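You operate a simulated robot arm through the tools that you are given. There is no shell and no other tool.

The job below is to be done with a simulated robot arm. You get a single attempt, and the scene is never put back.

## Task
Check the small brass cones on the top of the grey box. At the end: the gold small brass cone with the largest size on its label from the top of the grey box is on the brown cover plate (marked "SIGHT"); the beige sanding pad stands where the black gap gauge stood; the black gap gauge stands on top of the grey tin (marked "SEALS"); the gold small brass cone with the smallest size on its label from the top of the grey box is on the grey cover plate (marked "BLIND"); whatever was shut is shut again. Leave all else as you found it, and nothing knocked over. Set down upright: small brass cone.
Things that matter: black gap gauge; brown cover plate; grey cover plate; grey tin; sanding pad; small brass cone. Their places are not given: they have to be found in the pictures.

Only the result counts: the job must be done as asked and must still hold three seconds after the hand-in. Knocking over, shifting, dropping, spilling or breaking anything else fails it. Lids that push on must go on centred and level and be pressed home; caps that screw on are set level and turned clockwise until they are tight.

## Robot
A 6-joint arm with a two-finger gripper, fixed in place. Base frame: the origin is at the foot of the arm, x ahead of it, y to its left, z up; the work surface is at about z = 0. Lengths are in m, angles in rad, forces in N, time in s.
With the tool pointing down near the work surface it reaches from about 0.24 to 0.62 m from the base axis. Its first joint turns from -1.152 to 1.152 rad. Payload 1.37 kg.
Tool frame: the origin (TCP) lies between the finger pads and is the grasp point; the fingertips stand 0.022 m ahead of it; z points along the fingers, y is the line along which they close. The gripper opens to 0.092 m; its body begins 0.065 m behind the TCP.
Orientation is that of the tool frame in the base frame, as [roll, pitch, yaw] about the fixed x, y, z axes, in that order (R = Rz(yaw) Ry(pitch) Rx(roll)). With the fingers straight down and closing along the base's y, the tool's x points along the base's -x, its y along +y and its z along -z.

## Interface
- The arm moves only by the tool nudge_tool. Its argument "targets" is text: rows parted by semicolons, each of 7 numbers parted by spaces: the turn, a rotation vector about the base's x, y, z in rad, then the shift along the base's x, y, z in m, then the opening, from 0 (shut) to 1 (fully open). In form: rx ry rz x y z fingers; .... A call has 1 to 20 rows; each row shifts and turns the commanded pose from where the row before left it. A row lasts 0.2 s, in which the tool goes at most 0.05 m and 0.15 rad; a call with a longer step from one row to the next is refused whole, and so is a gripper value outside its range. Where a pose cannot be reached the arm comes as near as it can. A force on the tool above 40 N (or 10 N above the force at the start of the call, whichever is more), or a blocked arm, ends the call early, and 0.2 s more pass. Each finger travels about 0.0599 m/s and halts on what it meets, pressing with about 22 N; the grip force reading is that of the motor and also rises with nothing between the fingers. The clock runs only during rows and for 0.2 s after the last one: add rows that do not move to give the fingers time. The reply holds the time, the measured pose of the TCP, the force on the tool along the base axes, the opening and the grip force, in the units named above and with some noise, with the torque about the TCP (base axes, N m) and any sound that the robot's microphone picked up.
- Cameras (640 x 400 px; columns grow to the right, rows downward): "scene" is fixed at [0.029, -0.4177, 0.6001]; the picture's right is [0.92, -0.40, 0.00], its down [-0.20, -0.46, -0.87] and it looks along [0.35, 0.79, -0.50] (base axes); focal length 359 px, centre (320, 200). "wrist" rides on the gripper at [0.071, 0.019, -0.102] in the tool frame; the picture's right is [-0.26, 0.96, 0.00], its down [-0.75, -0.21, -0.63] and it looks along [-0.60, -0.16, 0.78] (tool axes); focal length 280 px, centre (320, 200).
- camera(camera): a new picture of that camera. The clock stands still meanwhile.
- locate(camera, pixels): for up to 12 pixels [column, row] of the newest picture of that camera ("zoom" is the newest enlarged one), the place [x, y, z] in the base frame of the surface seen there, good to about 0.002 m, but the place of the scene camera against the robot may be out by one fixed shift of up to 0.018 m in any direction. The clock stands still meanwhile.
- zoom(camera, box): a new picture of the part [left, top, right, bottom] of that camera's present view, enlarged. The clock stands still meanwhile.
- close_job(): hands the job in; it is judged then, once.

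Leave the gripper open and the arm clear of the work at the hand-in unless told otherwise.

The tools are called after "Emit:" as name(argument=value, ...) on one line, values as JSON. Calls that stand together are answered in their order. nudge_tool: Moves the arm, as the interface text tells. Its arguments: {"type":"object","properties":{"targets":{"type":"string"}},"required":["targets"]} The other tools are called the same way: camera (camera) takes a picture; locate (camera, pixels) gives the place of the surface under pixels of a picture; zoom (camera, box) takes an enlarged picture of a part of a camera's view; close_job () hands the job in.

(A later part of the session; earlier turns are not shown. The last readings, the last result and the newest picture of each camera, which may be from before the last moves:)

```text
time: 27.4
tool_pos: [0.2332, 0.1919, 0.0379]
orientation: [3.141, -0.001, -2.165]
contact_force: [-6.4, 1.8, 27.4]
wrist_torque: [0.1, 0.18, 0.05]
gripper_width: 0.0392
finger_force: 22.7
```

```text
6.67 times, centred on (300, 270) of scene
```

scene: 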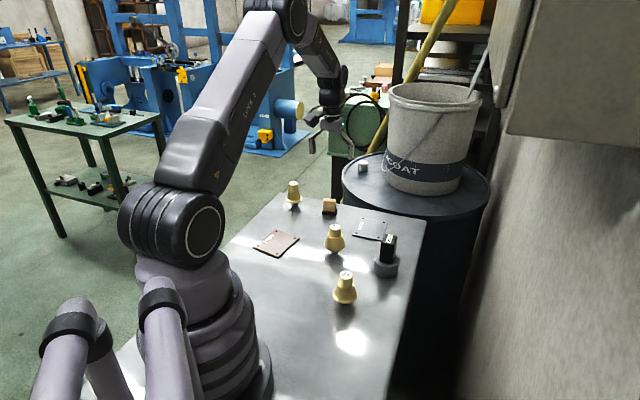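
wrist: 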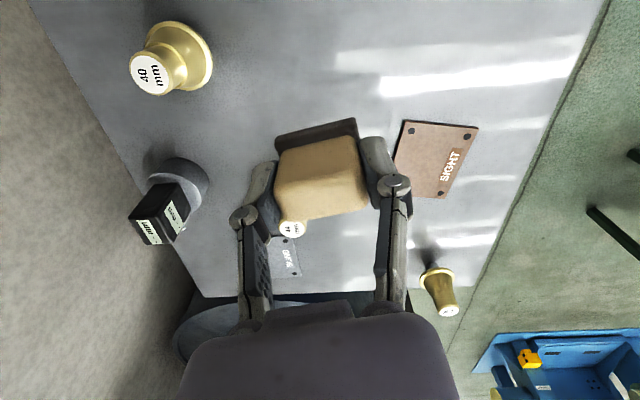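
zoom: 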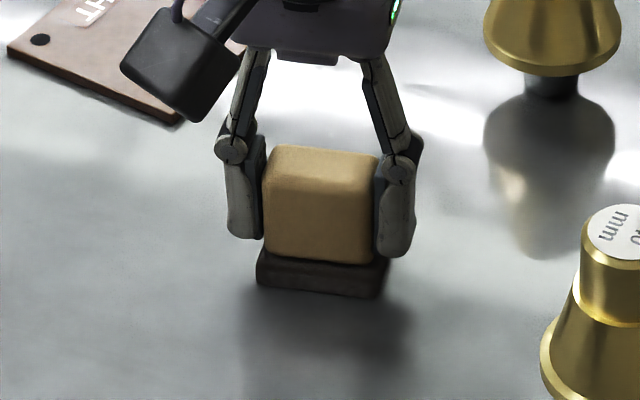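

The pad touches the table (27 N). I ease up a bit, release, and check before rising.

Emit:
nudge_tool(targets="0 0 0 0 0 0.0007 0.2;0 0 0 0 0 0 0.2;0 0 0 0 0 0 0.5;0 0 0 0 0 0 0.7;0 0 0 0 0 0 0.9;0 0 0 0 0 0 1;0 0 0 0 0 0 1")

Emit:
camera(camera="wrist")

Emit:
locate(camera="wrist", pixels=[[280, 185], [358, 170], [365, 203], [290, 215], [322, 195], [282, 155], [353, 142], [280, 135], [352, 122]])

```text
time: 29.0
tool_pos: [0.233, 0.1918, 0.0376]
orientation: [-3.141, 0.0, -2.165]
contact_force: [0.8, -0.5, 0.6]
wrist_torque: [0.01, -0.01, 0.04]
gripper_width: 0.0918
finger_force: 0.0
```

```text
taken
```

wrist: 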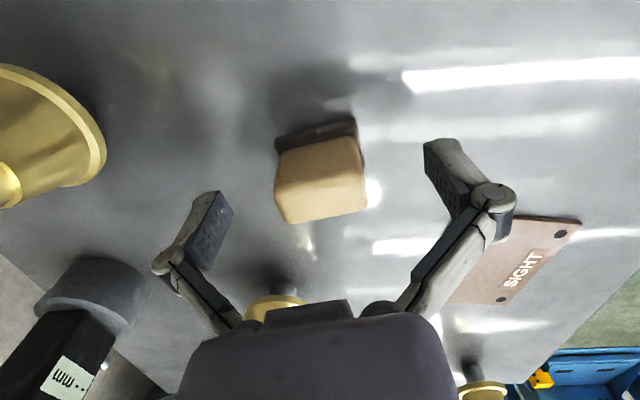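

```text
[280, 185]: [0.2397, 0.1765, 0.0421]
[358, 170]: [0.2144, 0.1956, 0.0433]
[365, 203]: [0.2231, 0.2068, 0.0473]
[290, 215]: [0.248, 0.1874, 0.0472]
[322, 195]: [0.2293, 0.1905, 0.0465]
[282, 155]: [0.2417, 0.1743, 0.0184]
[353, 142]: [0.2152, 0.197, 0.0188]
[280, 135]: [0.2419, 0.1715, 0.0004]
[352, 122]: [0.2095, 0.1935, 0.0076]
```

The pad stands at about (0.2315, 0.191), within 2 mm of the gauge's old centre. I rise and move above the 44 cone to view it.

Emit:
nudge_tool(targets="0 0 0 0 0 0.03 1;0 0 0 0 0 0.045 1;0 0 0 0 0 0.045 1;0 0 0 0 0 0.045 1;0 0 0 0.04 0.02 0 1;0 0 0 0.04 0.02 0 1;0 0 0 0.04 0.02 0 1;0 0 0 0 0 0 1")

Emit:
camera(camera="wrist")

Emit:
camera(camera="scene")

```text
time: 30.8
tool_pos: [0.35, 0.25, 0.202]
orientation: [3.141, 0.0, -2.167]
contact_force: [0.0, -0.1, 1.3]
wrist_torque: [0.03, 0.05, 0.01]
gripper_width: 0.092
finger_force: 0.0
```

```text
taken
```

wrist: 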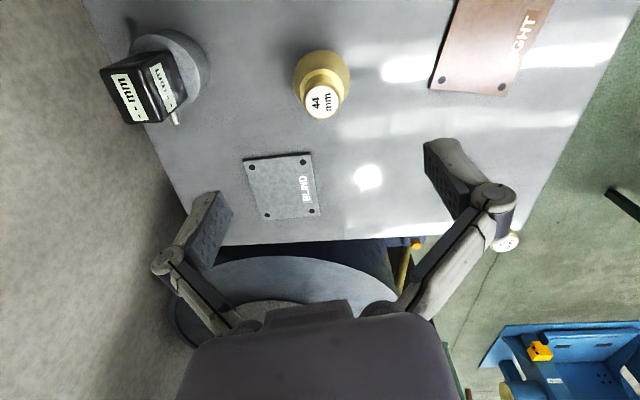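

```text
taken
```

scene: 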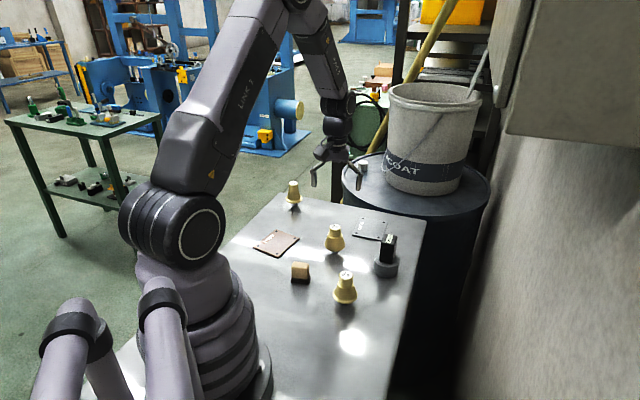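

Emit:
zoom(camera="wrist", box=[280, 40, 370, 130])

Emit:
zoom(camera="wrist", box=[80, 10, 240, 140])

```text
4.44 times, centred on (325, 85) of wrist
```

zoom: 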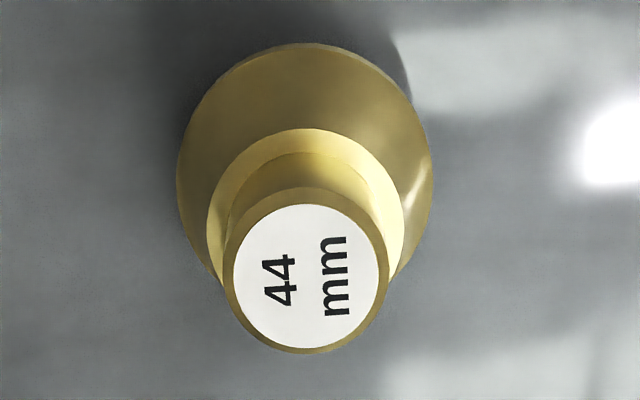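

```text
3.08 times, centred on (160, 75) of wrist
```

zoom: 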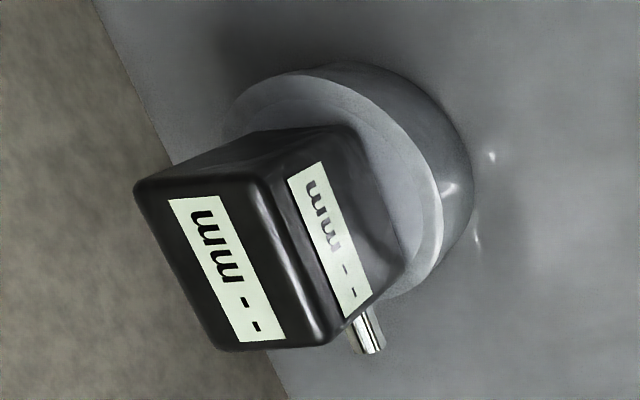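

Emit:
zoom(camera="wrist", box=[280, 40, 370, 130])

Emit:
locate(camera="zoom", pixels=[[310, 276], [242, 276], [380, 276], [312, 212], [310, 340], [220, 220], [398, 220], [310, 140], [310, 170], [190, 165], [425, 165], [310, 50]])

```text
4.44 times, centred on (325, 85) of wrist
```

zoom: 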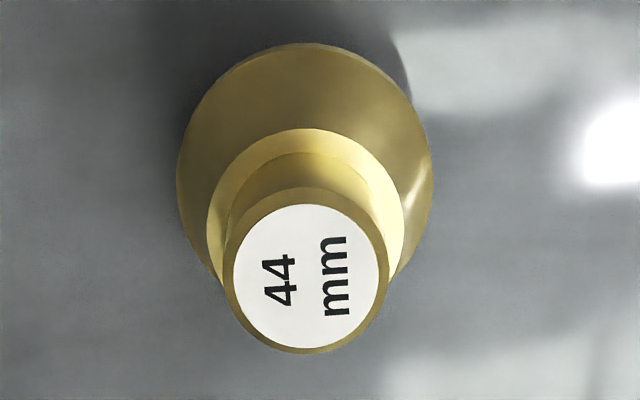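

```text
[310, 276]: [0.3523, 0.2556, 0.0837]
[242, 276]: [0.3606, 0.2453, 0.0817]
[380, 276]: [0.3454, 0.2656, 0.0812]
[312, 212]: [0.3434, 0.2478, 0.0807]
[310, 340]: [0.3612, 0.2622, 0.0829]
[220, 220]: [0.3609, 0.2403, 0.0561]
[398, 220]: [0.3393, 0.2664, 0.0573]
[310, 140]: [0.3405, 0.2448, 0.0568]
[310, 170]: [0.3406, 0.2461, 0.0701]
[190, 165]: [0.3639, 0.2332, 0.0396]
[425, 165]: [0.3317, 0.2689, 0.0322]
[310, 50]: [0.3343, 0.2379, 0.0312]
```

The 44 cone's axis is at about (0.3526, 0.2553), top z 0.082, knob shoulder at z 0.057. I go above it to z ≈ 0.12 and check alignment.

Emit:
nudge_tool(targets="0 0 0 0.0015 0.0045 -0.04 1;0 0 0 0 0 -0.042 1;0 0 0 0 0 0 1")

Emit:
camera(camera="wrist")

Emit:
zoom(camera="wrist", box=[240, 70, 400, 230])

```text
time: 31.6
tool_pos: [0.3545, 0.2559, 0.1195]
orientation: [-3.14, 0.001, -2.166]
contact_force: [-0.6, -0.5, -0.4]
wrist_torque: [0.0, 0.02, -0.01]
gripper_width: 0.092
finger_force: 0.1
```

```text
taken
```

wrist: 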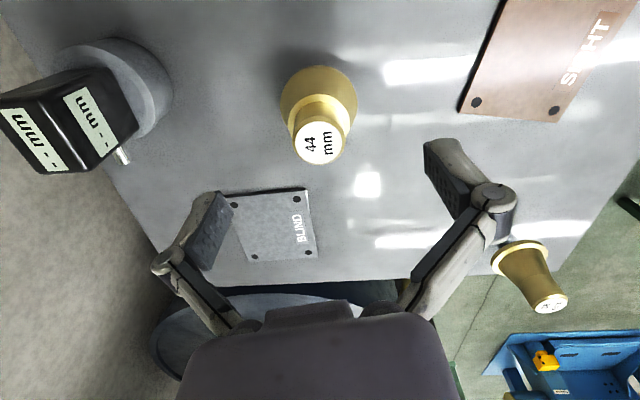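

```text
2.50 times, centred on (320, 150) of wrist
```

zoom: 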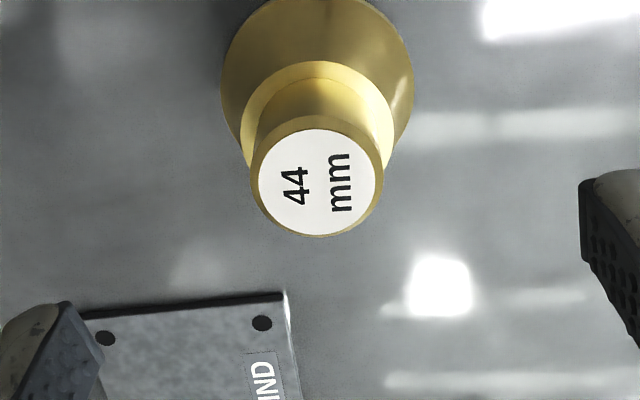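

The cone's label centre is at about (318, 143), within 2 mm of alignment. I shift 1 mm, descend and close on the knob.

Emit:
nudge_tool(targets="0 0 0 -0.0008 -0.0012 -0.015 1;0 0 0 0 0 -0.012 1;0 0 0 0 0 -0.008 1;0 0 0 0 0 0 1")

Emit:
zoom(camera="scene", box=[290, 180, 390, 260])

Emit:
camera(camera="wrist")

```text
time: 32.6
tool_pos: [0.3537, 0.254, 0.0842]
orientation: [3.141, 0.0, -2.166]
contact_force: [-0.5, -0.3, -0.3]
wrist_torque: [-0.02, -0.02, -0.01]
gripper_width: 0.092
finger_force: 0.0
```

```text
5.00 times, centred on (340, 220) of scene
```

zoom: 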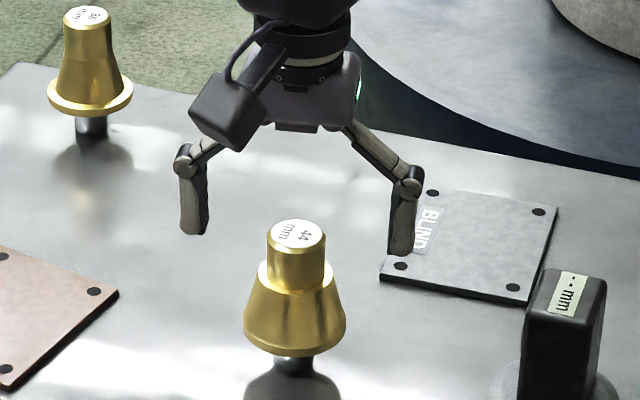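

```text
taken
```

wrist: 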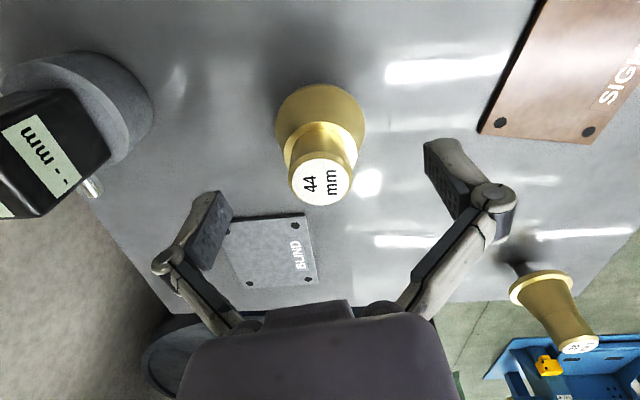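

Alignment is good (label centre at (320, 182), as expected). I raise 2 mm for clearance over the shoulder and close.

Emit:
nudge_tool(targets="0 0 0 0 0 0.002 1;0 0 0 0 0 0 0.6;0 0 0 0 0 0 0.4;0 0 0 0 0 0 0.2;0 0 0 0 0 0 0.12;0 0 0 0 0 0 0.12;0 0 0 0 0 0 0.12")

Emit:
zoom(camera="scene", box=[290, 180, 390, 260])

Emit:
camera(camera="wrist")

```text
time: 34.2
tool_pos: [0.3535, 0.2542, 0.0864]
orientation: [3.141, -0.001, -2.167]
contact_force: [0.2, -0.8, 2.3]
wrist_torque: [-0.1, 0.0, -0.05]
gripper_width: 0.0288
finger_force: 22.0
```

```text
5.00 times, centred on (340, 220) of scene
```

zoom: 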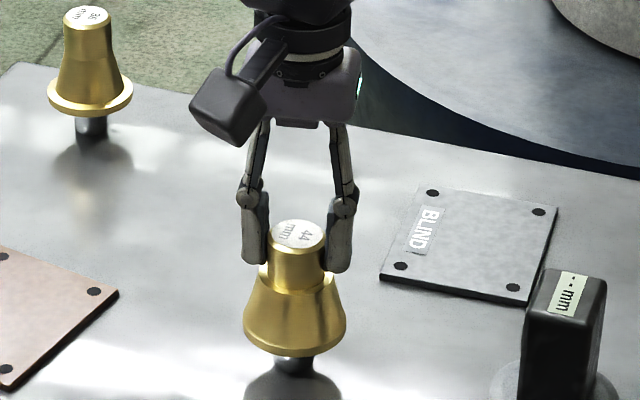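

```text
taken
```

wrist: 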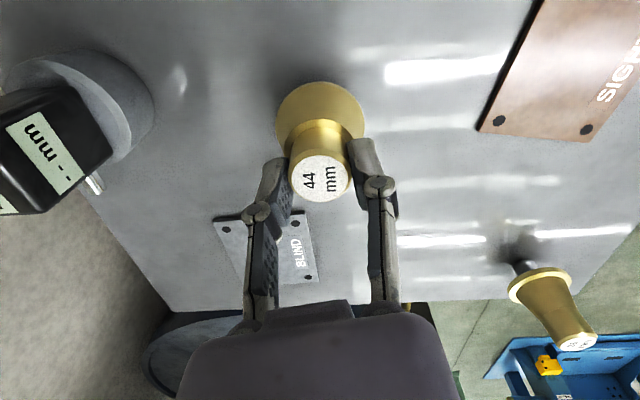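

The knob is gripped (0.0288 m). I lift gently by 3 cm and look.

Emit:
nudge_tool(targets="0 0 0 0 0 0.005 0.12;0 0 0 0 0 0.01 0.12;0 0 0 0 0 0.015 0.12;0 0 0 0 0 0 0.12")

Emit:
zoom(camera="scene", box=[290, 180, 390, 260])

```text
time: 35.2
tool_pos: [0.3536, 0.2572, 0.116]
orientation: [3.14, 0.001, -2.167]
contact_force: [0.6, 0.0, -3.1]
wrist_torque: [-0.01, 0.01, -0.01]
gripper_width: 0.029
finger_force: 22.1
```

```text
5.00 times, centred on (340, 220) of scene
```

zoom: 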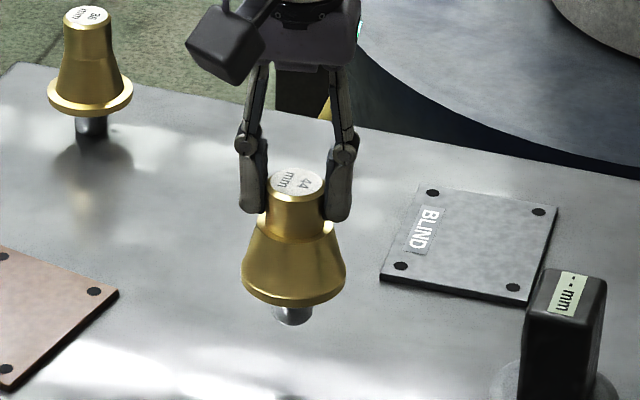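

The cone lifts complete with its stem. I rise to z ≈ 0.2 and look at the brown plate.

Emit:
nudge_tool(targets="0 0 0 0 0 0.04 0.12;0 0 0 0 0 0.045 0.12;0 0 0 -0.025 0.015 0 0.12;0 0 0 -0.025 0.015 0 0.12;0 0 0 0 0 0 0.12")

Emit:
camera(camera="wrist")

```text
time: 36.4
tool_pos: [0.3042, 0.2857, 0.2024]
orientation: [3.14, 0.0, -2.166]
contact_force: [0.2, 0.4, -3.6]
wrist_torque: [0.03, -0.02, 0.0]
gripper_width: 0.0288
finger_force: 21.7
```

```text
taken
```

wrist: 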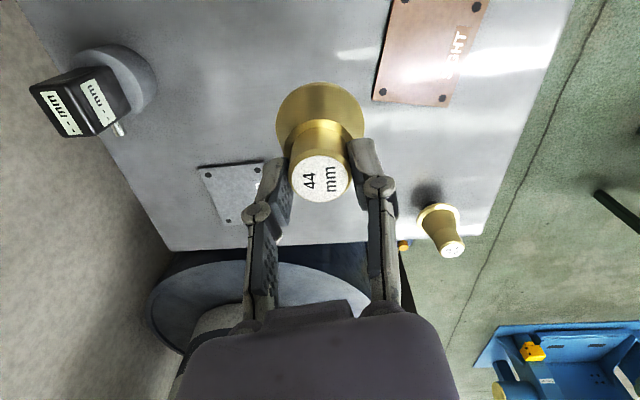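

The plate's upper edge is cut off. I step back towards the base to see it whole.

Emit:
nudge_tool(targets="0 0 0 -0.02 -0.025 0 0.12;0 0 0 -0.02 -0.025 0 0.12;0 0 0 0 0 0 0.12")

Emit:
camera(camera="wrist")

Emit:
zoom(camera="wrist", box=[360, 30, 500, 160])

```text
time: 37.2
tool_pos: [0.2611, 0.2346, 0.2019]
orientation: [-3.141, 0.003, -2.165]
contact_force: [-0.8, -0.5, -3.4]
wrist_torque: [-0.02, 0.03, 0.01]
gripper_width: 0.0287
finger_force: 22.3
```

```text
taken
```

wrist: 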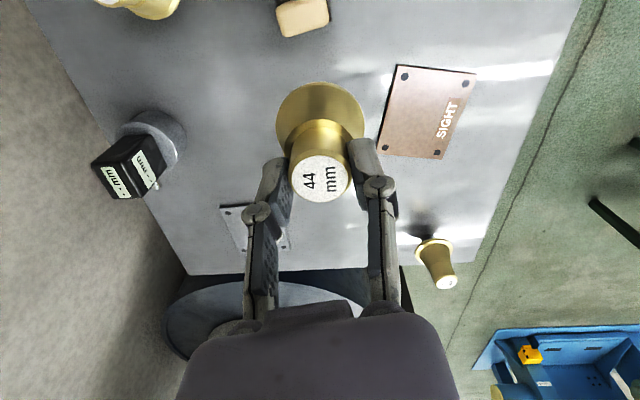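

```text
3.08 times, centred on (430, 95) of wrist
```

zoom: 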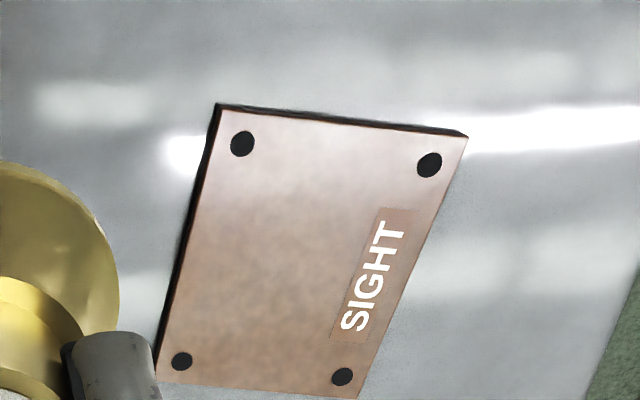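

Emit:
locate(camera="zoom", pixels=[[242, 144], [429, 165], [342, 376], [181, 361], [222, 115], [455, 140], [352, 392], [165, 375], [300, 255], [280, 300], [375, 270], [100, 200]])

Emit:
locate(camera="wrist", pixels=[[320, 178], [295, 178], [345, 178], [320, 160], [320, 196], [283, 15], [327, 8]])

```text
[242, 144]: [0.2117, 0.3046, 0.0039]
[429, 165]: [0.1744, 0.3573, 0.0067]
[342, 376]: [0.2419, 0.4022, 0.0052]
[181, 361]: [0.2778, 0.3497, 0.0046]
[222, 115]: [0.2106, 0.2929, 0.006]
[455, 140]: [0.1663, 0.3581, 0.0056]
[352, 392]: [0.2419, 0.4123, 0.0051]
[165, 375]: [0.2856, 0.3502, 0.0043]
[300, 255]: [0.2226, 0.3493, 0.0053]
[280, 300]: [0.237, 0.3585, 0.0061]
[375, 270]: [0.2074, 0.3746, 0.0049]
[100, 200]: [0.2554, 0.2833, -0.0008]
```

```text
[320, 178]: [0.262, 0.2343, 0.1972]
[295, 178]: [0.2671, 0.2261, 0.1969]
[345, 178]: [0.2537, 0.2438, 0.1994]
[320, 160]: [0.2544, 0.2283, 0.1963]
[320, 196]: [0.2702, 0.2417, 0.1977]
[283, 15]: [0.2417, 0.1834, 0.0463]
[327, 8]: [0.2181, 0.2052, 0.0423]
```

The plate's centre is (0.2265, 0.3535), top z 0.005. The cone bottom is about 0.087 below the tool, so I carry it over the centre and descend to just above the plate.

Emit:
nudge_tool(targets="0 0 0 -0.0117 0.0396 0 0.12;0 0 0 -0.0117 0.0396 0 0.12;0 0 0 -0.0116 0.0395 0 0.12;0 0 0 0 0 -0.04 0.12;0 0 0 0 0 -0.04 0.12;0 0 0 0 0 -0.022 0.12;0 0 0 0 0 0 0.12")

Emit:
zoom(camera="scene", box=[240, 190, 330, 260])

Emit:
camera(camera="wrist")

```text
time: 38.8
tool_pos: [0.228, 0.3531, 0.1025]
orientation: [3.141, 0.0, -2.165]
contact_force: [0.0, 1.2, -3.0]
wrist_torque: [0.01, 0.0, 0.02]
gripper_width: 0.0287
finger_force: 22.5
```

```text
5.71 times, centred on (285, 225) of scene
```

zoom: 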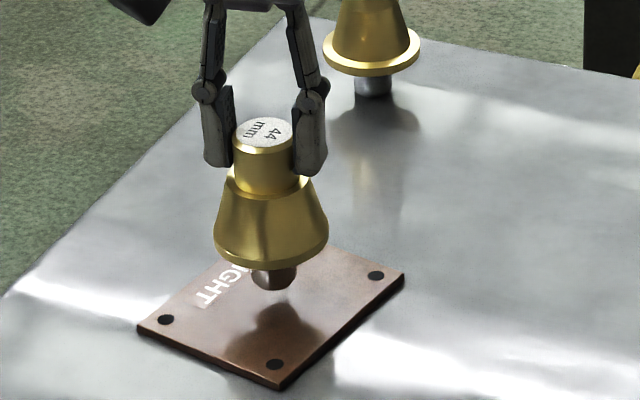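

```text
taken
```

wrist: 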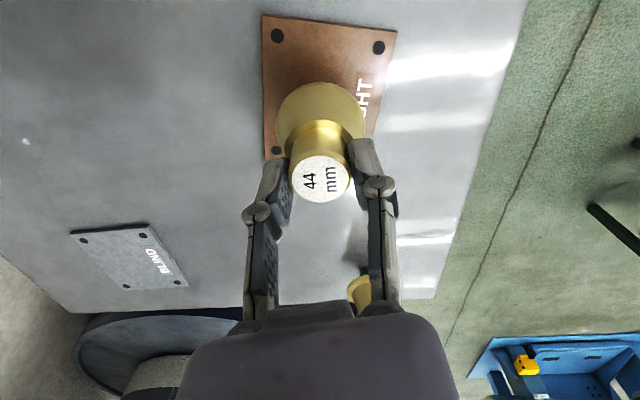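

Centred over the plate. I lower in small steps.

Emit:
nudge_tool(targets="0 0 0 0 0 -0.004 0.12;0 0 0 0 0 -0.003 0.12;0 0 0 0 0 -0.001 0.12;0 0 0 0 0 0 0.12")

```text
time: 39.8
tool_pos: [0.2279, 0.3544, 0.0938]
orientation: [3.141, 0.0, -2.167]
contact_force: [0.1, 0.6, -3.2]
wrist_torque: [0.0, 0.02, -0.01]
gripper_width: 0.0286
finger_force: 22.2
```

Emit:
nudge_tool(targets="0 0 0 0 0 -0.001 0.12;0 0 0 0 0 0 0.12")

```text
time: 40.4
tool_pos: [0.2278, 0.3529, 0.0934]
orientation: [3.141, 0.001, -2.166]
contact_force: [-0.5, 1.0, -3.0]
wrist_torque: [0.01, -0.02, 0.01]
gripper_width: 0.0289
finger_force: 21.9
```

Emit:
nudge_tool(targets="0 0 0 0 0 -0.001 0.12;0 0 0 0 0 0 0.12")

```text
time: 41.0
tool_pos: [0.228, 0.3538, 0.0925]
orientation: [3.141, 0.001, -2.166]
contact_force: [-2.2, -3.6, 9.2]
wrist_torque: [-0.36, 0.12, 0.01]
gripper_width: 0.029
finger_force: 21.7
```

Emit:
nudge_tool(targets="0 0 0 0 0 0.0005 0.12;0 0 0 0 0 0 0.12")

Emit:
zoom(camera="scene", box=[250, 200, 310, 260])

```text
time: 41.6
tool_pos: [0.2285, 0.3541, 0.0912]
orientation: [3.141, 0.002, -2.165]
contact_force: [-1.8, -3.4, 13.4]
wrist_torque: [-0.22, 0.17, -0.04]
gripper_width: 0.0287
finger_force: 22.0
```

```text
6.67 times, centred on (280, 230) of scene
```

zoom: 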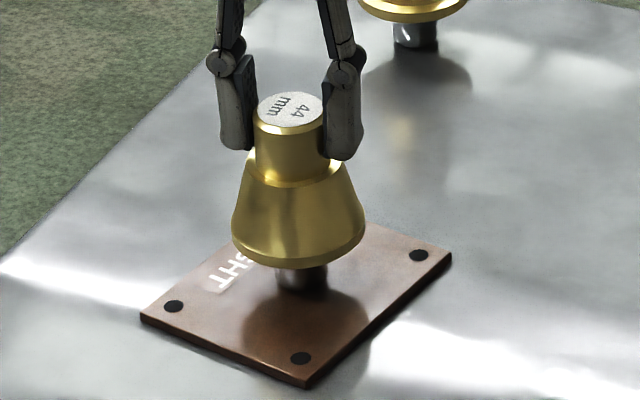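

Emit:
nudge_tool(targets="0 0 0 0 0 0.0005 0.12;0 0 0 0 0 0 0.12")

```text
time: 42.2
tool_pos: [0.229, 0.3538, 0.0918]
orientation: [-3.141, 0.001, -2.167]
contact_force: [-1.9, 1.3, 3.5]
wrist_torque: [0.14, 0.12, 0.04]
gripper_width: 0.0283
finger_force: 21.9
```

The contact is now light (about 3 N). I open the fingers.

Emit:
nudge_tool(targets="0 0 0 0 0 0 0.35;0 0 0 0 0 0 0.5;0 0 0 0 0 0 0.7;0 0 0 0 0 0 0.8;0 0 0 0 0 0 0.8")

Emit:
zoom(camera="scene", box=[250, 200, 310, 260])

Emit:
camera(camera="wrist")

```text
time: 43.4
tool_pos: [0.228, 0.3538, 0.0913]
orientation: [-3.141, -0.001, -2.166]
contact_force: [-0.6, 0.0, 0.1]
wrist_torque: [0.03, -0.03, -0.01]
gripper_width: 0.0736
finger_force: 0.1
```

```text
6.67 times, centred on (280, 230) of scene
```

zoom: 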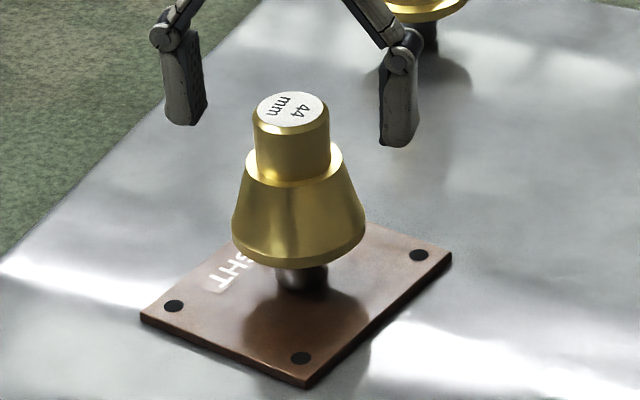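

```text
taken
```

wrist: 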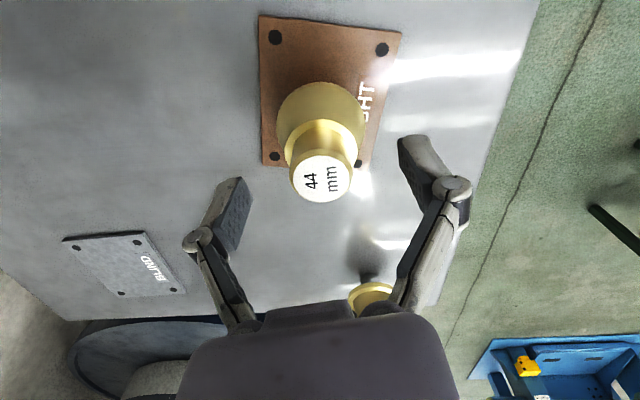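

The 44 cone stands upright on the brown plate. I rise straight up and move towards the 36 cone at about (0.339, 0.522) to view it.

Emit:
nudge_tool(targets="0 0 0 0 0 0.025 0.8;0 0 0 0 0 0.045 1;0 0 0 0 0 0.045 1;0 0 0 0.028 0.035 0 1;0 0 0 0.028 0.035 0 1;0 0 0 0.028 0.035 0 1;0 0 0 0 0 0 1")

Emit:
camera(camera="wrist")

Emit:
camera(camera="scene")

```text
time: 45.0
tool_pos: [0.3111, 0.4594, 0.2066]
orientation: [-3.141, 0.0, -2.165]
contact_force: [-0.3, 0.3, 0.4]
wrist_torque: [0.02, -0.03, -0.02]
gripper_width: 0.0921
finger_force: 0.0
```

```text
taken
```

wrist: 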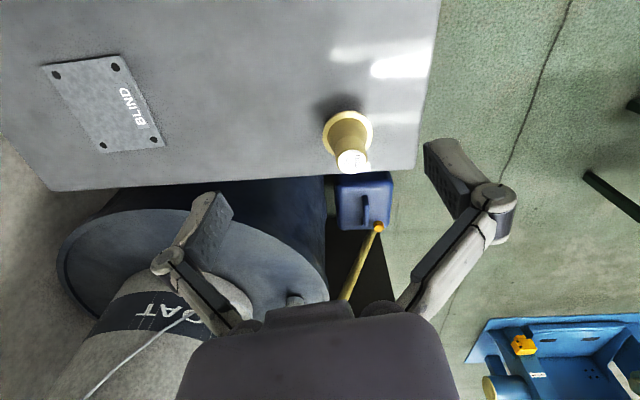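

```text
taken
```

scene: 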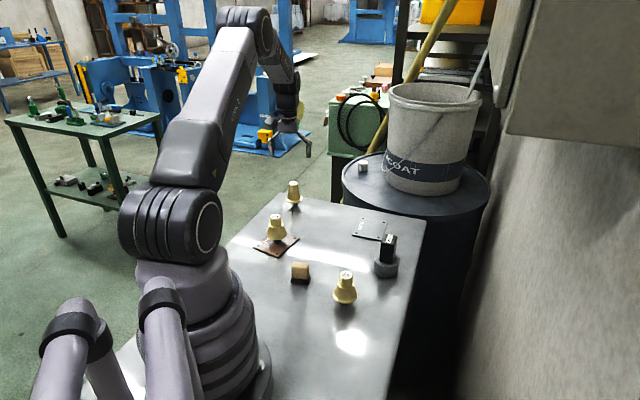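

Emit:
zoom(camera="wrist", box=[305, 95, 395, 185])

Emit:
locate(camera="zoom", pixels=[[325, 290], [262, 290], [388, 290], [325, 240], [325, 335], [260, 230], [370, 220], [305, 200], [300, 160], [215, 180], [430, 160], [310, 70]])

```text
4.44 times, centred on (350, 140) of wrist
```

zoom: 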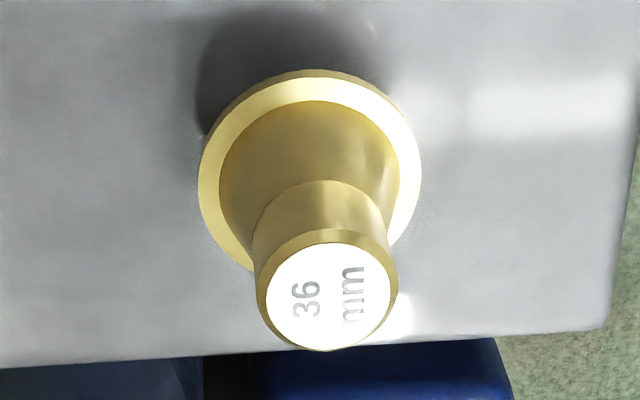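

```text
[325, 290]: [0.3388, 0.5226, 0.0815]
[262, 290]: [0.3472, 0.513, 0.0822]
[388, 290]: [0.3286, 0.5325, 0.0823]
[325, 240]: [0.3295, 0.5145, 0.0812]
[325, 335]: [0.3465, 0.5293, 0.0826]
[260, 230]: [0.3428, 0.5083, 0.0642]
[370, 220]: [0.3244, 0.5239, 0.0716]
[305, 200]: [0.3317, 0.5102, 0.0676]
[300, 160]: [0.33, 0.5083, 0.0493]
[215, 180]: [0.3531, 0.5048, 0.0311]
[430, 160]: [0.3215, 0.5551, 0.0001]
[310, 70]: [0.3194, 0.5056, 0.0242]
```

The 36 cone's axis is about (0.3386, 0.5226), top z 0.082. It is near the reach limit, so I go above it at z ≈ 0.125 and see how closely the arm gets there.

Emit:
nudge_tool(targets="0 0 0 0.0137 0.0316 0 1;0 0 0 0.0137 0.0316 0 1;0 0 0 0 0 -0.04 1;0 0 0 0 0 -0.04 1;0 0 0 0 0 0 1")

Emit:
camera(camera="wrist")

```text
time: 46.2
tool_pos: [0.3398, 0.5238, 0.126]
orientation: [-3.141, -0.001, -2.166]
contact_force: [0.7, -0.7, 0.2]
wrist_torque: [0.0, 0.0, 0.02]
gripper_width: 0.0919
finger_force: 0.1
```

```text
taken
```

wrist: 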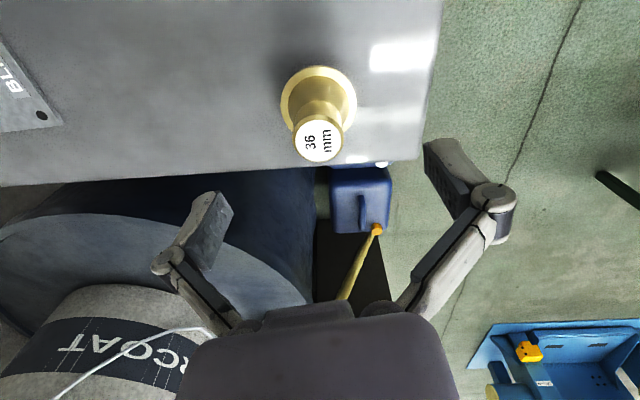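

Aligned: the label centre is at (319, 139), just as expected for a centred tool. I go down to z ≈ 0.086 and check.

Emit:
nudge_tool(targets="0 0 0 0 0 -0.015 1;0 0 0 0 0 -0.015 1;0 0 0 0 0 -0.01 1;0 0 0 0 0 0 1")

Emit:
camera(camera="wrist")

Emit:
zoom(camera="scene", box=[250, 150, 340, 220])

```text
time: 47.2
tool_pos: [0.3374, 0.5236, 0.0867]
orientation: [-3.141, 0.0, -2.167]
contact_force: [0.4, 0.4, -0.2]
wrist_torque: [0.0, -0.04, 0.03]
gripper_width: 0.0921
finger_force: 0.1
```

```text
taken
```

wrist: 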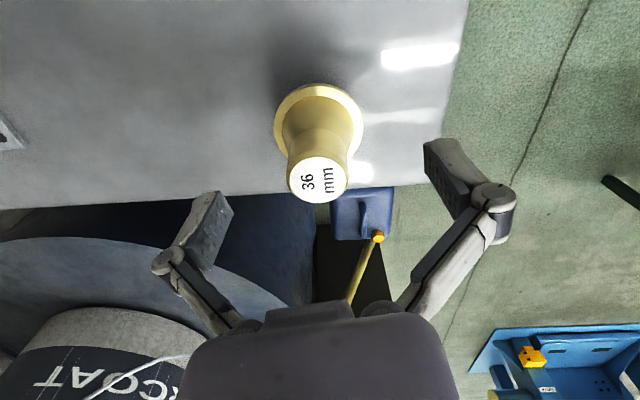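

```text
5.71 times, centred on (295, 185) of scene
```

zoom: 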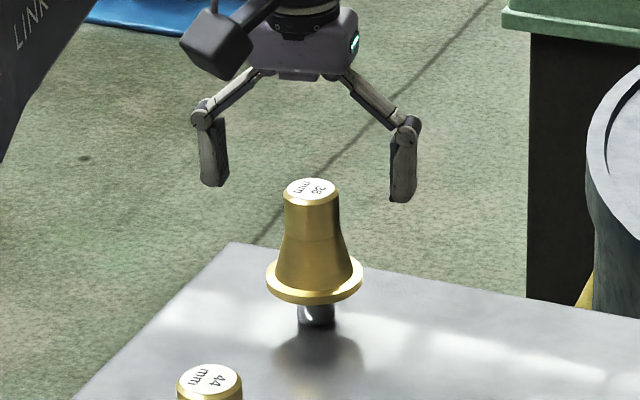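

Nearly perfect (about 1 mm off along the closing axis). I correct that and close on the knob.

Emit:
nudge_tool(targets="0 0 0 0.0007 -0.0008 0 1;0 0 0 0 0 0 0.6;0 0 0 0 0 0 0.4;0 0 0 0 0 0 0.2;0 0 0 0 0 0 0.12;0 0 0 0 0 0 0.12;0 0 0 0 0 0 0.12")

Emit:
zoom(camera="scene", box=[250, 150, 340, 220])

```text
time: 48.8
tool_pos: [0.3386, 0.523, 0.0881]
orientation: [-3.142, 0.0, -2.165]
contact_force: [-0.2, 0.2, 1.4]
wrist_torque: [-0.01, 0.05, 0.02]
gripper_width: 0.0289
finger_force: 22.3
```

```text
5.71 times, centred on (295, 185) of scene
```

zoom: 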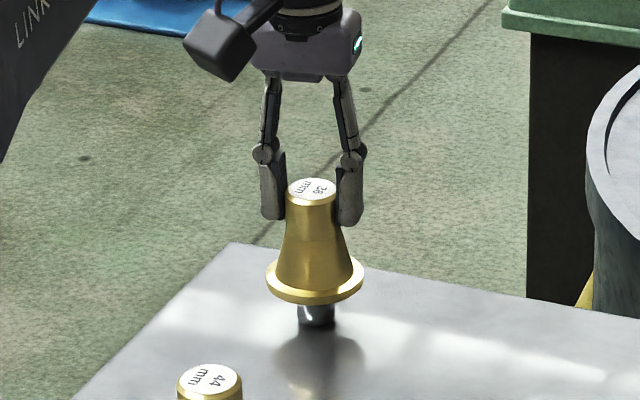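

The 36 cone is gripped at 0.0289 m. I lift it and move to where the grey plate can be seen beside it.

Emit:
nudge_tool(targets="0 0 0 0 0 0.005 0.12;0 0 0 0 0 0.015 0.12;0 0 0 0 0 0.045 0.12;0 0 0 0 0 0.045 0.12;0 0 0 0.0154 -0.0357 0 0.12;0 0 0 0.0154 -0.0357 0 0.12;0 0 0 0.0154 -0.0357 0 0.12;0 0 0 0.0154 -0.0357 0 0.12;0 0 0 0 0 0 0.12")

Emit:
camera(camera="wrist")

Emit:
zoom(camera="wrist", box=[140, 30, 300, 170])

```text
time: 50.8
tool_pos: [0.401, 0.3744, 0.1962]
orientation: [3.141, 0.0, -2.166]
contact_force: [-0.3, 0.2, -3.5]
wrist_torque: [0.02, 0.01, -0.01]
gripper_width: 0.0289
finger_force: 22.2
```

```text
taken
```

wrist: 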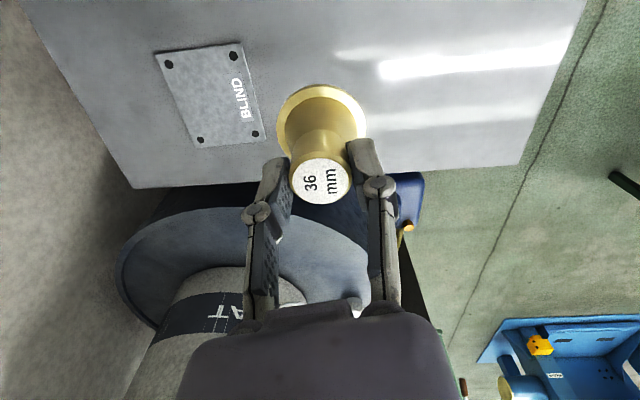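

```text
2.86 times, centred on (220, 100) of wrist
```

zoom: 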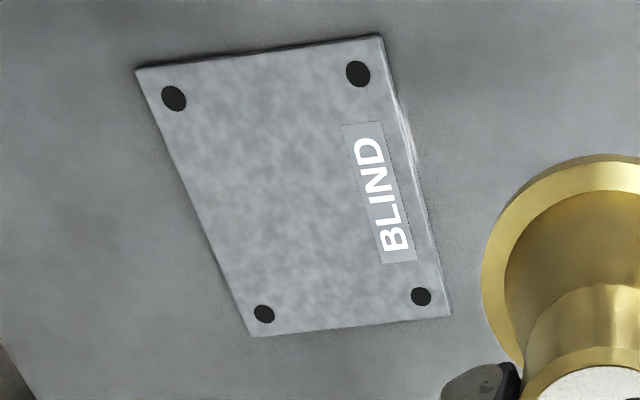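

Emit:
locate(camera="zoom", pixels=[[174, 98], [358, 73], [421, 296], [264, 313], [145, 75], [375, 42], [445, 310], [258, 330], [300, 195], [310, 170], [280, 220]])

Emit:
locate(camera="wrist", pixels=[[320, 181], [293, 181], [347, 181], [320, 162], [320, 200]])

```text
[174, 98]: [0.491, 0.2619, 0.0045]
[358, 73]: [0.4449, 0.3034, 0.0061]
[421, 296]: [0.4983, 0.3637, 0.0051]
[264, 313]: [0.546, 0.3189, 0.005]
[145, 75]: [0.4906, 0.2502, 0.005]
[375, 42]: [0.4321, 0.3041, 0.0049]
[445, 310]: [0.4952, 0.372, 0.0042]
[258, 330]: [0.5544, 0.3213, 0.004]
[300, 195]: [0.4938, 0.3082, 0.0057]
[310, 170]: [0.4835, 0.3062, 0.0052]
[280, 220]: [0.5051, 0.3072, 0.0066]
```

```text
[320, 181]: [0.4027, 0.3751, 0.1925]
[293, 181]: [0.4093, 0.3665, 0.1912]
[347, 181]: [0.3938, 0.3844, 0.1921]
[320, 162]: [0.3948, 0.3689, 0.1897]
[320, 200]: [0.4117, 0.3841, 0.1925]
```

The grey plate's centre is about (0.4945, 0.312), top z 0.005. I carry the cone over the centre and descend to just above.

Emit:
nudge_tool(targets="0 0 0 0.0308 -0.0212 0 0.12;0 0 0 0.0308 -0.0212 0 0.12;0 0 0 0.0309 -0.0211 0 0.12;0 0 0 0 0 -0.04 0.12;0 0 0 0 0 -0.04 0.12;0 0 0 0 0 -0.012 0.12;0 0 0 0 0 0 0.12")

Emit:
zoom(camera="scene", box=[330, 170, 420, 250])

Emit:
camera(camera="wrist")

```text
time: 52.4
tool_pos: [0.4937, 0.3152, 0.1019]
orientation: [-3.141, 0.001, -2.167]
contact_force: [-0.9, -0.5, -2.4]
wrist_torque: [0.0, -0.01, -0.01]
gripper_width: 0.0289
finger_force: 22.4
```

```text
5.00 times, centred on (375, 210) of scene
```

zoom: 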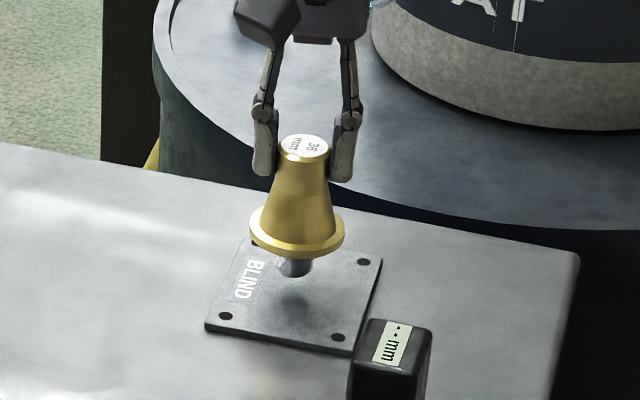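

```text
taken
```

wrist: 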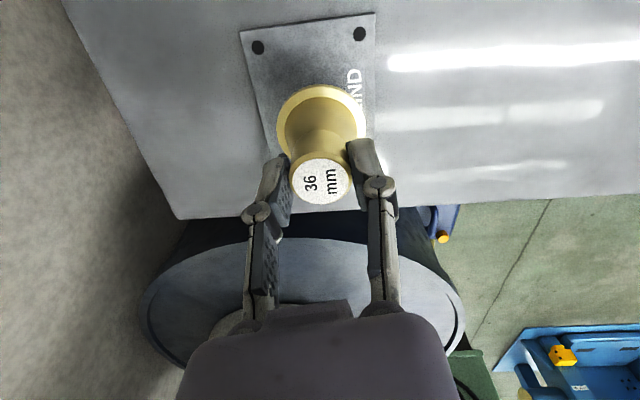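

Centred over the plate. I lower in small steps until contact.

Emit:
nudge_tool(targets="0 0 0 0 0 -0.003 0.12;0 0 0 0 0 -0.003 0.12;0 0 0 0 0 -0.001 0.12;0 0 0 0 0 0 0.12")

```text
time: 53.4
tool_pos: [0.4952, 0.3154, 0.0979]
orientation: [-3.141, 0.001, -2.167]
contact_force: [0.0, -0.7, -3.0]
wrist_torque: [-0.01, 0.0, -0.01]
gripper_width: 0.0287
finger_force: 22.3
```

Emit:
nudge_tool(targets="0 0 0 0 0 -0.001 0.12;0 0 0 0 0 0 0.12")

```text
time: 54.0
tool_pos: [0.4944, 0.316, 0.0975]
orientation: [3.141, -0.002, -2.167]
contact_force: [0.2, -0.4, -3.7]
wrist_torque: [-0.01, 0.02, 0.02]
gripper_width: 0.0285
finger_force: 21.7
```

Emit:
nudge_tool(targets="0 0 0 0 -0.003 -0.0015 0.12;0 0 0 0 0 -0.0015 0.12;0 0 0 0 0 0 0.12")

```text
time: 54.8
tool_pos: [0.4958, 0.3115, 0.092]
orientation: [-3.141, -0.001, -2.168]
contact_force: [0.7, -0.1, -2.6]
wrist_torque: [0.02, -0.01, 0.0]
gripper_width: 0.0287
finger_force: 22.5
```

Emit:
nudge_tool(targets="0 0 0 0 0 -0.0008 0.12;0 0 0 0 0 0 0.12")

```text
time: 55.4
tool_pos: [0.4956, 0.3111, 0.0912]
orientation: [-3.141, 0.0, -2.166]
contact_force: [0.1, 0.1, -2.9]
wrist_torque: [-0.01, -0.01, -0.03]
gripper_width: 0.0289
finger_force: 22.0
```

Emit:
nudge_tool(targets="0 0 0 0 0 -0.0008 0.12;0 0 0 0 0 0 0.12")

Emit:
zoom(camera="scene", box=[340, 190, 400, 250])

```text
time: 56.0
tool_pos: [0.4951, 0.3121, 0.0913]
orientation: [-3.141, 0.001, -2.166]
contact_force: [-0.6, -1.1, -0.5]
wrist_torque: [-0.01, 0.08, 0.0]
gripper_width: 0.0289
finger_force: 21.9
```

```text
6.67 times, centred on (370, 220) of scene
```

zoom: 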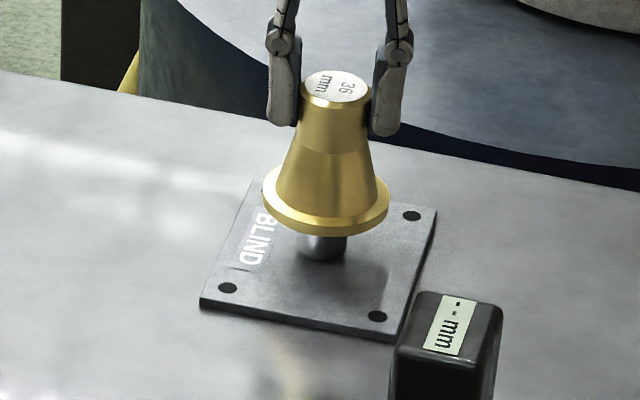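

Contact begins (weight partly carried by the plate). One tiny step more, then I open.

Emit:
nudge_tool(targets="0 0 0 0 0 -0.0003 0.12;0 0 0 0 0 0 0.12")

```text
time: 56.6
tool_pos: [0.4952, 0.3115, 0.0912]
orientation: [3.141, 0.002, -2.166]
contact_force: [-1.4, 0.8, 5.3]
wrist_torque: [-0.06, 0.06, -0.04]
gripper_width: 0.0286
finger_force: 22.2
```

Emit:
nudge_tool(targets="0 0 0 0 0 0 0.35;0 0 0 0 0 0 0.5;0 0 0 0 0 0 0.7;0 0 0 0 0 0 0.85;0 0 0 0 0 0 0.85")

Emit:
zoom(camera="scene", box=[340, 190, 400, 250])

Emit:
camera(camera="wrist")

```text
time: 57.8
tool_pos: [0.4949, 0.3109, 0.0914]
orientation: [3.141, 0.001, -2.165]
contact_force: [0.1, 0.3, -0.7]
wrist_torque: [0.0, 0.03, 0.02]
gripper_width: 0.078
finger_force: 0.1
```

```text
6.67 times, centred on (370, 220) of scene
```

zoom: 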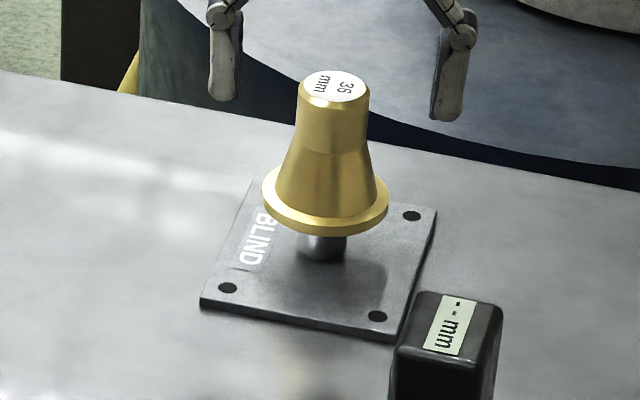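

```text
taken
```

wrist: 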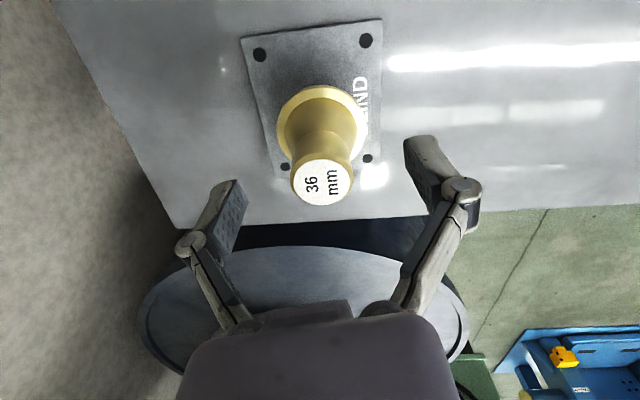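

The 36 cone stands upright on the grey plate. I rise straight up, then move away to view everything.

Emit:
nudge_tool(targets="0 0 0 0 0 0.025 0.85;0 0 0 0 0 0.045 1;0 0 0 0 0 0.045 1;0 0 0 0 0 0.045 1;0 0 0 0 0 0.045 1;0 0 0 -0.035 -0.03 0.03 1;0 0 0 -0.035 -0.03 0 1;0 0 0 -0.035 -0.03 0 1;0 0 0 -0.035 -0.03 0 1;0 0 0 -0.025 -0.03 0 1;0 0 0 0 -0.04 0 1;0 0 0 0 0 0 1")

Emit:
camera(camera="wrist")

Emit:
camera(camera="scene")

Emit:
zoom(camera="scene", box=[230, 170, 430, 320])

```text
refused: row 6 steps farther than a row can; nothing moved
```

```text
taken
```

wrist: 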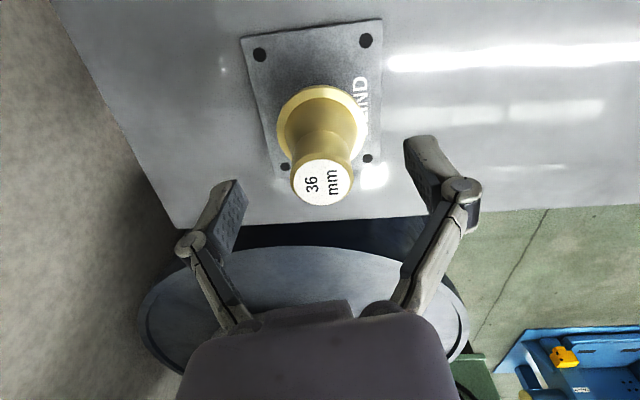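

```text
taken
```

scene: 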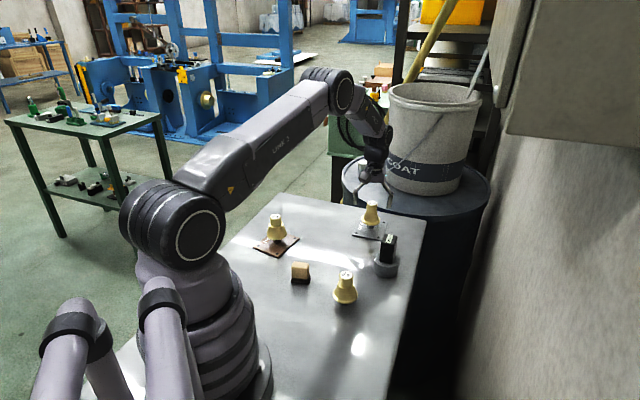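

```text
2.67 times, centred on (330, 245) of scene
```

zoom: 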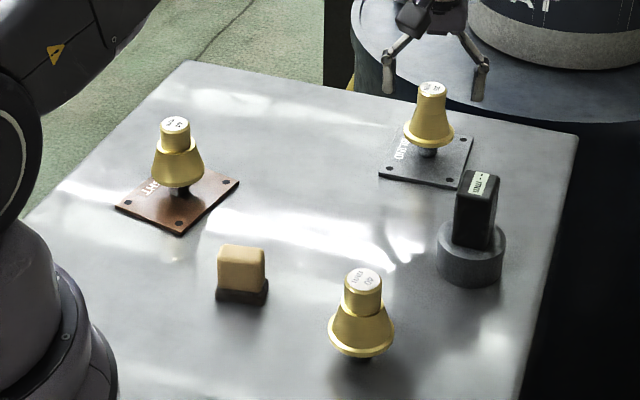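

The move was refused (one row was too long), so nothing moved. I repeat it with shorter rows.

Emit:
nudge_tool(targets="0 0 0 0 0 0.025 0.85;0 0 0 0 0 0.045 1;0 0 0 0 0 0.045 1;0 0 0 0 0 0.045 1;0 0 0 0 0 0.045 1;0 0 0 0 0 0.03 1;0 0 0 -0.035 -0.03 0 1;0 0 0 -0.035 -0.03 0 1;0 0 0 -0.035 -0.03 0 1;0 0 0 -0.025 -0.03 0 1;0 0 0 0 -0.04 0 1;0 0 0 0 0 0 1")

Emit:
camera(camera="wrist")

Emit:
camera(camera="scene")

Emit:
zoom(camera="scene", box=[230, 170, 430, 320])

```text
time: 60.4
tool_pos: [0.362, 0.1522, 0.3231]
orientation: [3.141, 0.0, -2.166]
contact_force: [0.0, -0.7, 0.2]
wrist_torque: [-0.01, -0.02, 0.01]
gripper_width: 0.0921
finger_force: 0.2
```

```text
taken
```

wrist: 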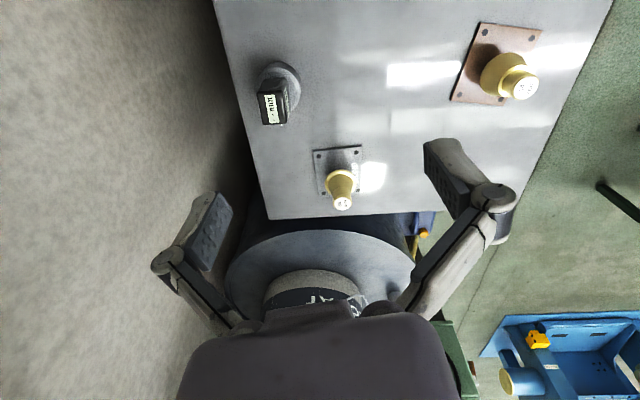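

```text
taken
```

scene: 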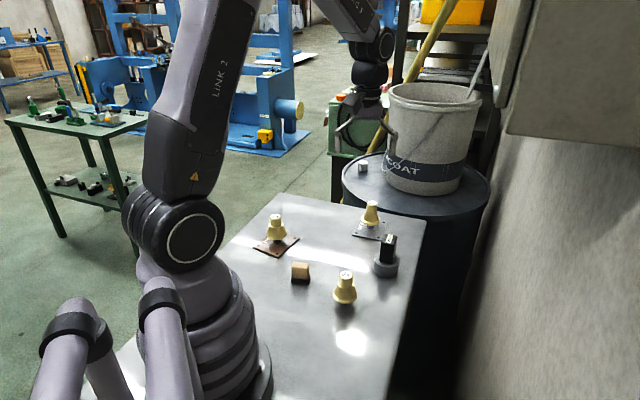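

```text
2.67 times, centred on (330, 245) of scene
```

zoom: 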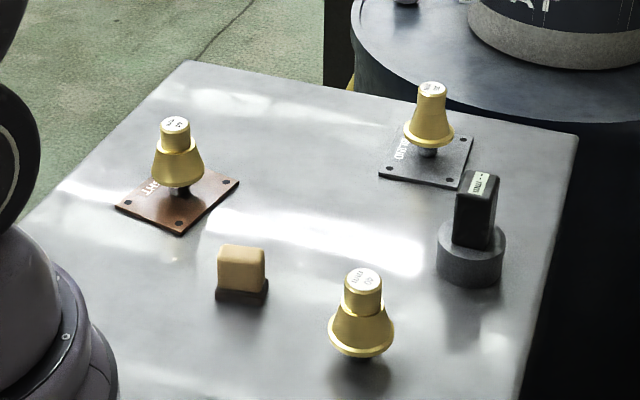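

All pieces stand as asked: the 44 cone is on SIGHT, the 36 cone on BLIND, the gauge on the tin, the pad at the gauge's old spot, and the 40 cone is untouched. One last close look at the gauge on the tin.

Emit:
zoom(camera="scene", box=[355, 225, 415, 285])

Emit:
zoom(camera="wrist", box=[230, 40, 330, 140])

Emit:
locate(camera="scene", pixels=[[346, 275], [300, 266], [388, 240], [276, 217], [371, 204]])

```text
6.67 times, centred on (385, 255) of scene
```

zoom: 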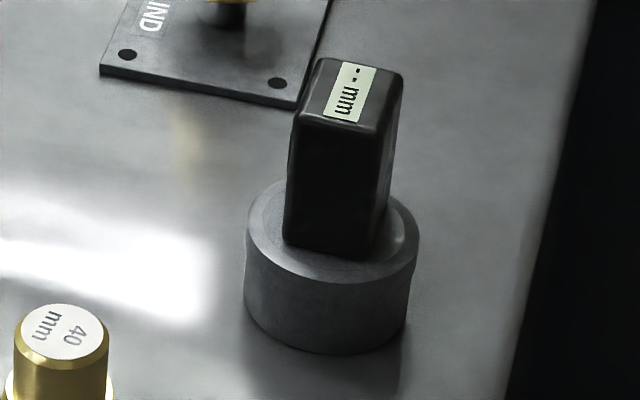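

```text
4.00 times, centred on (280, 90) of wrist
```

zoom: 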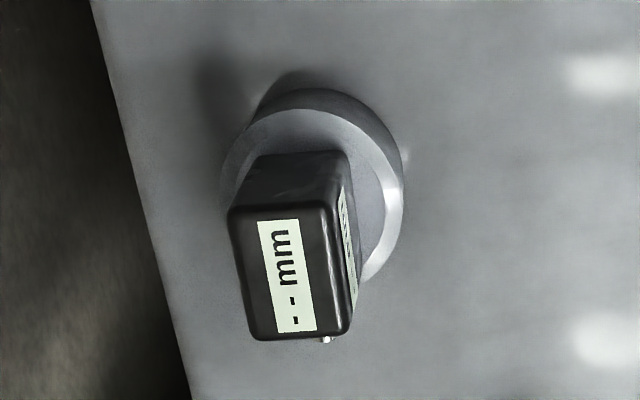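

```text
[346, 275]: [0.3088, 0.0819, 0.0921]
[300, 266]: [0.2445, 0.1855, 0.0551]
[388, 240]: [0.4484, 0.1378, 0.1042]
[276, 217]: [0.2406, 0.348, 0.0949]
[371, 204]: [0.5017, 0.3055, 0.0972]
```

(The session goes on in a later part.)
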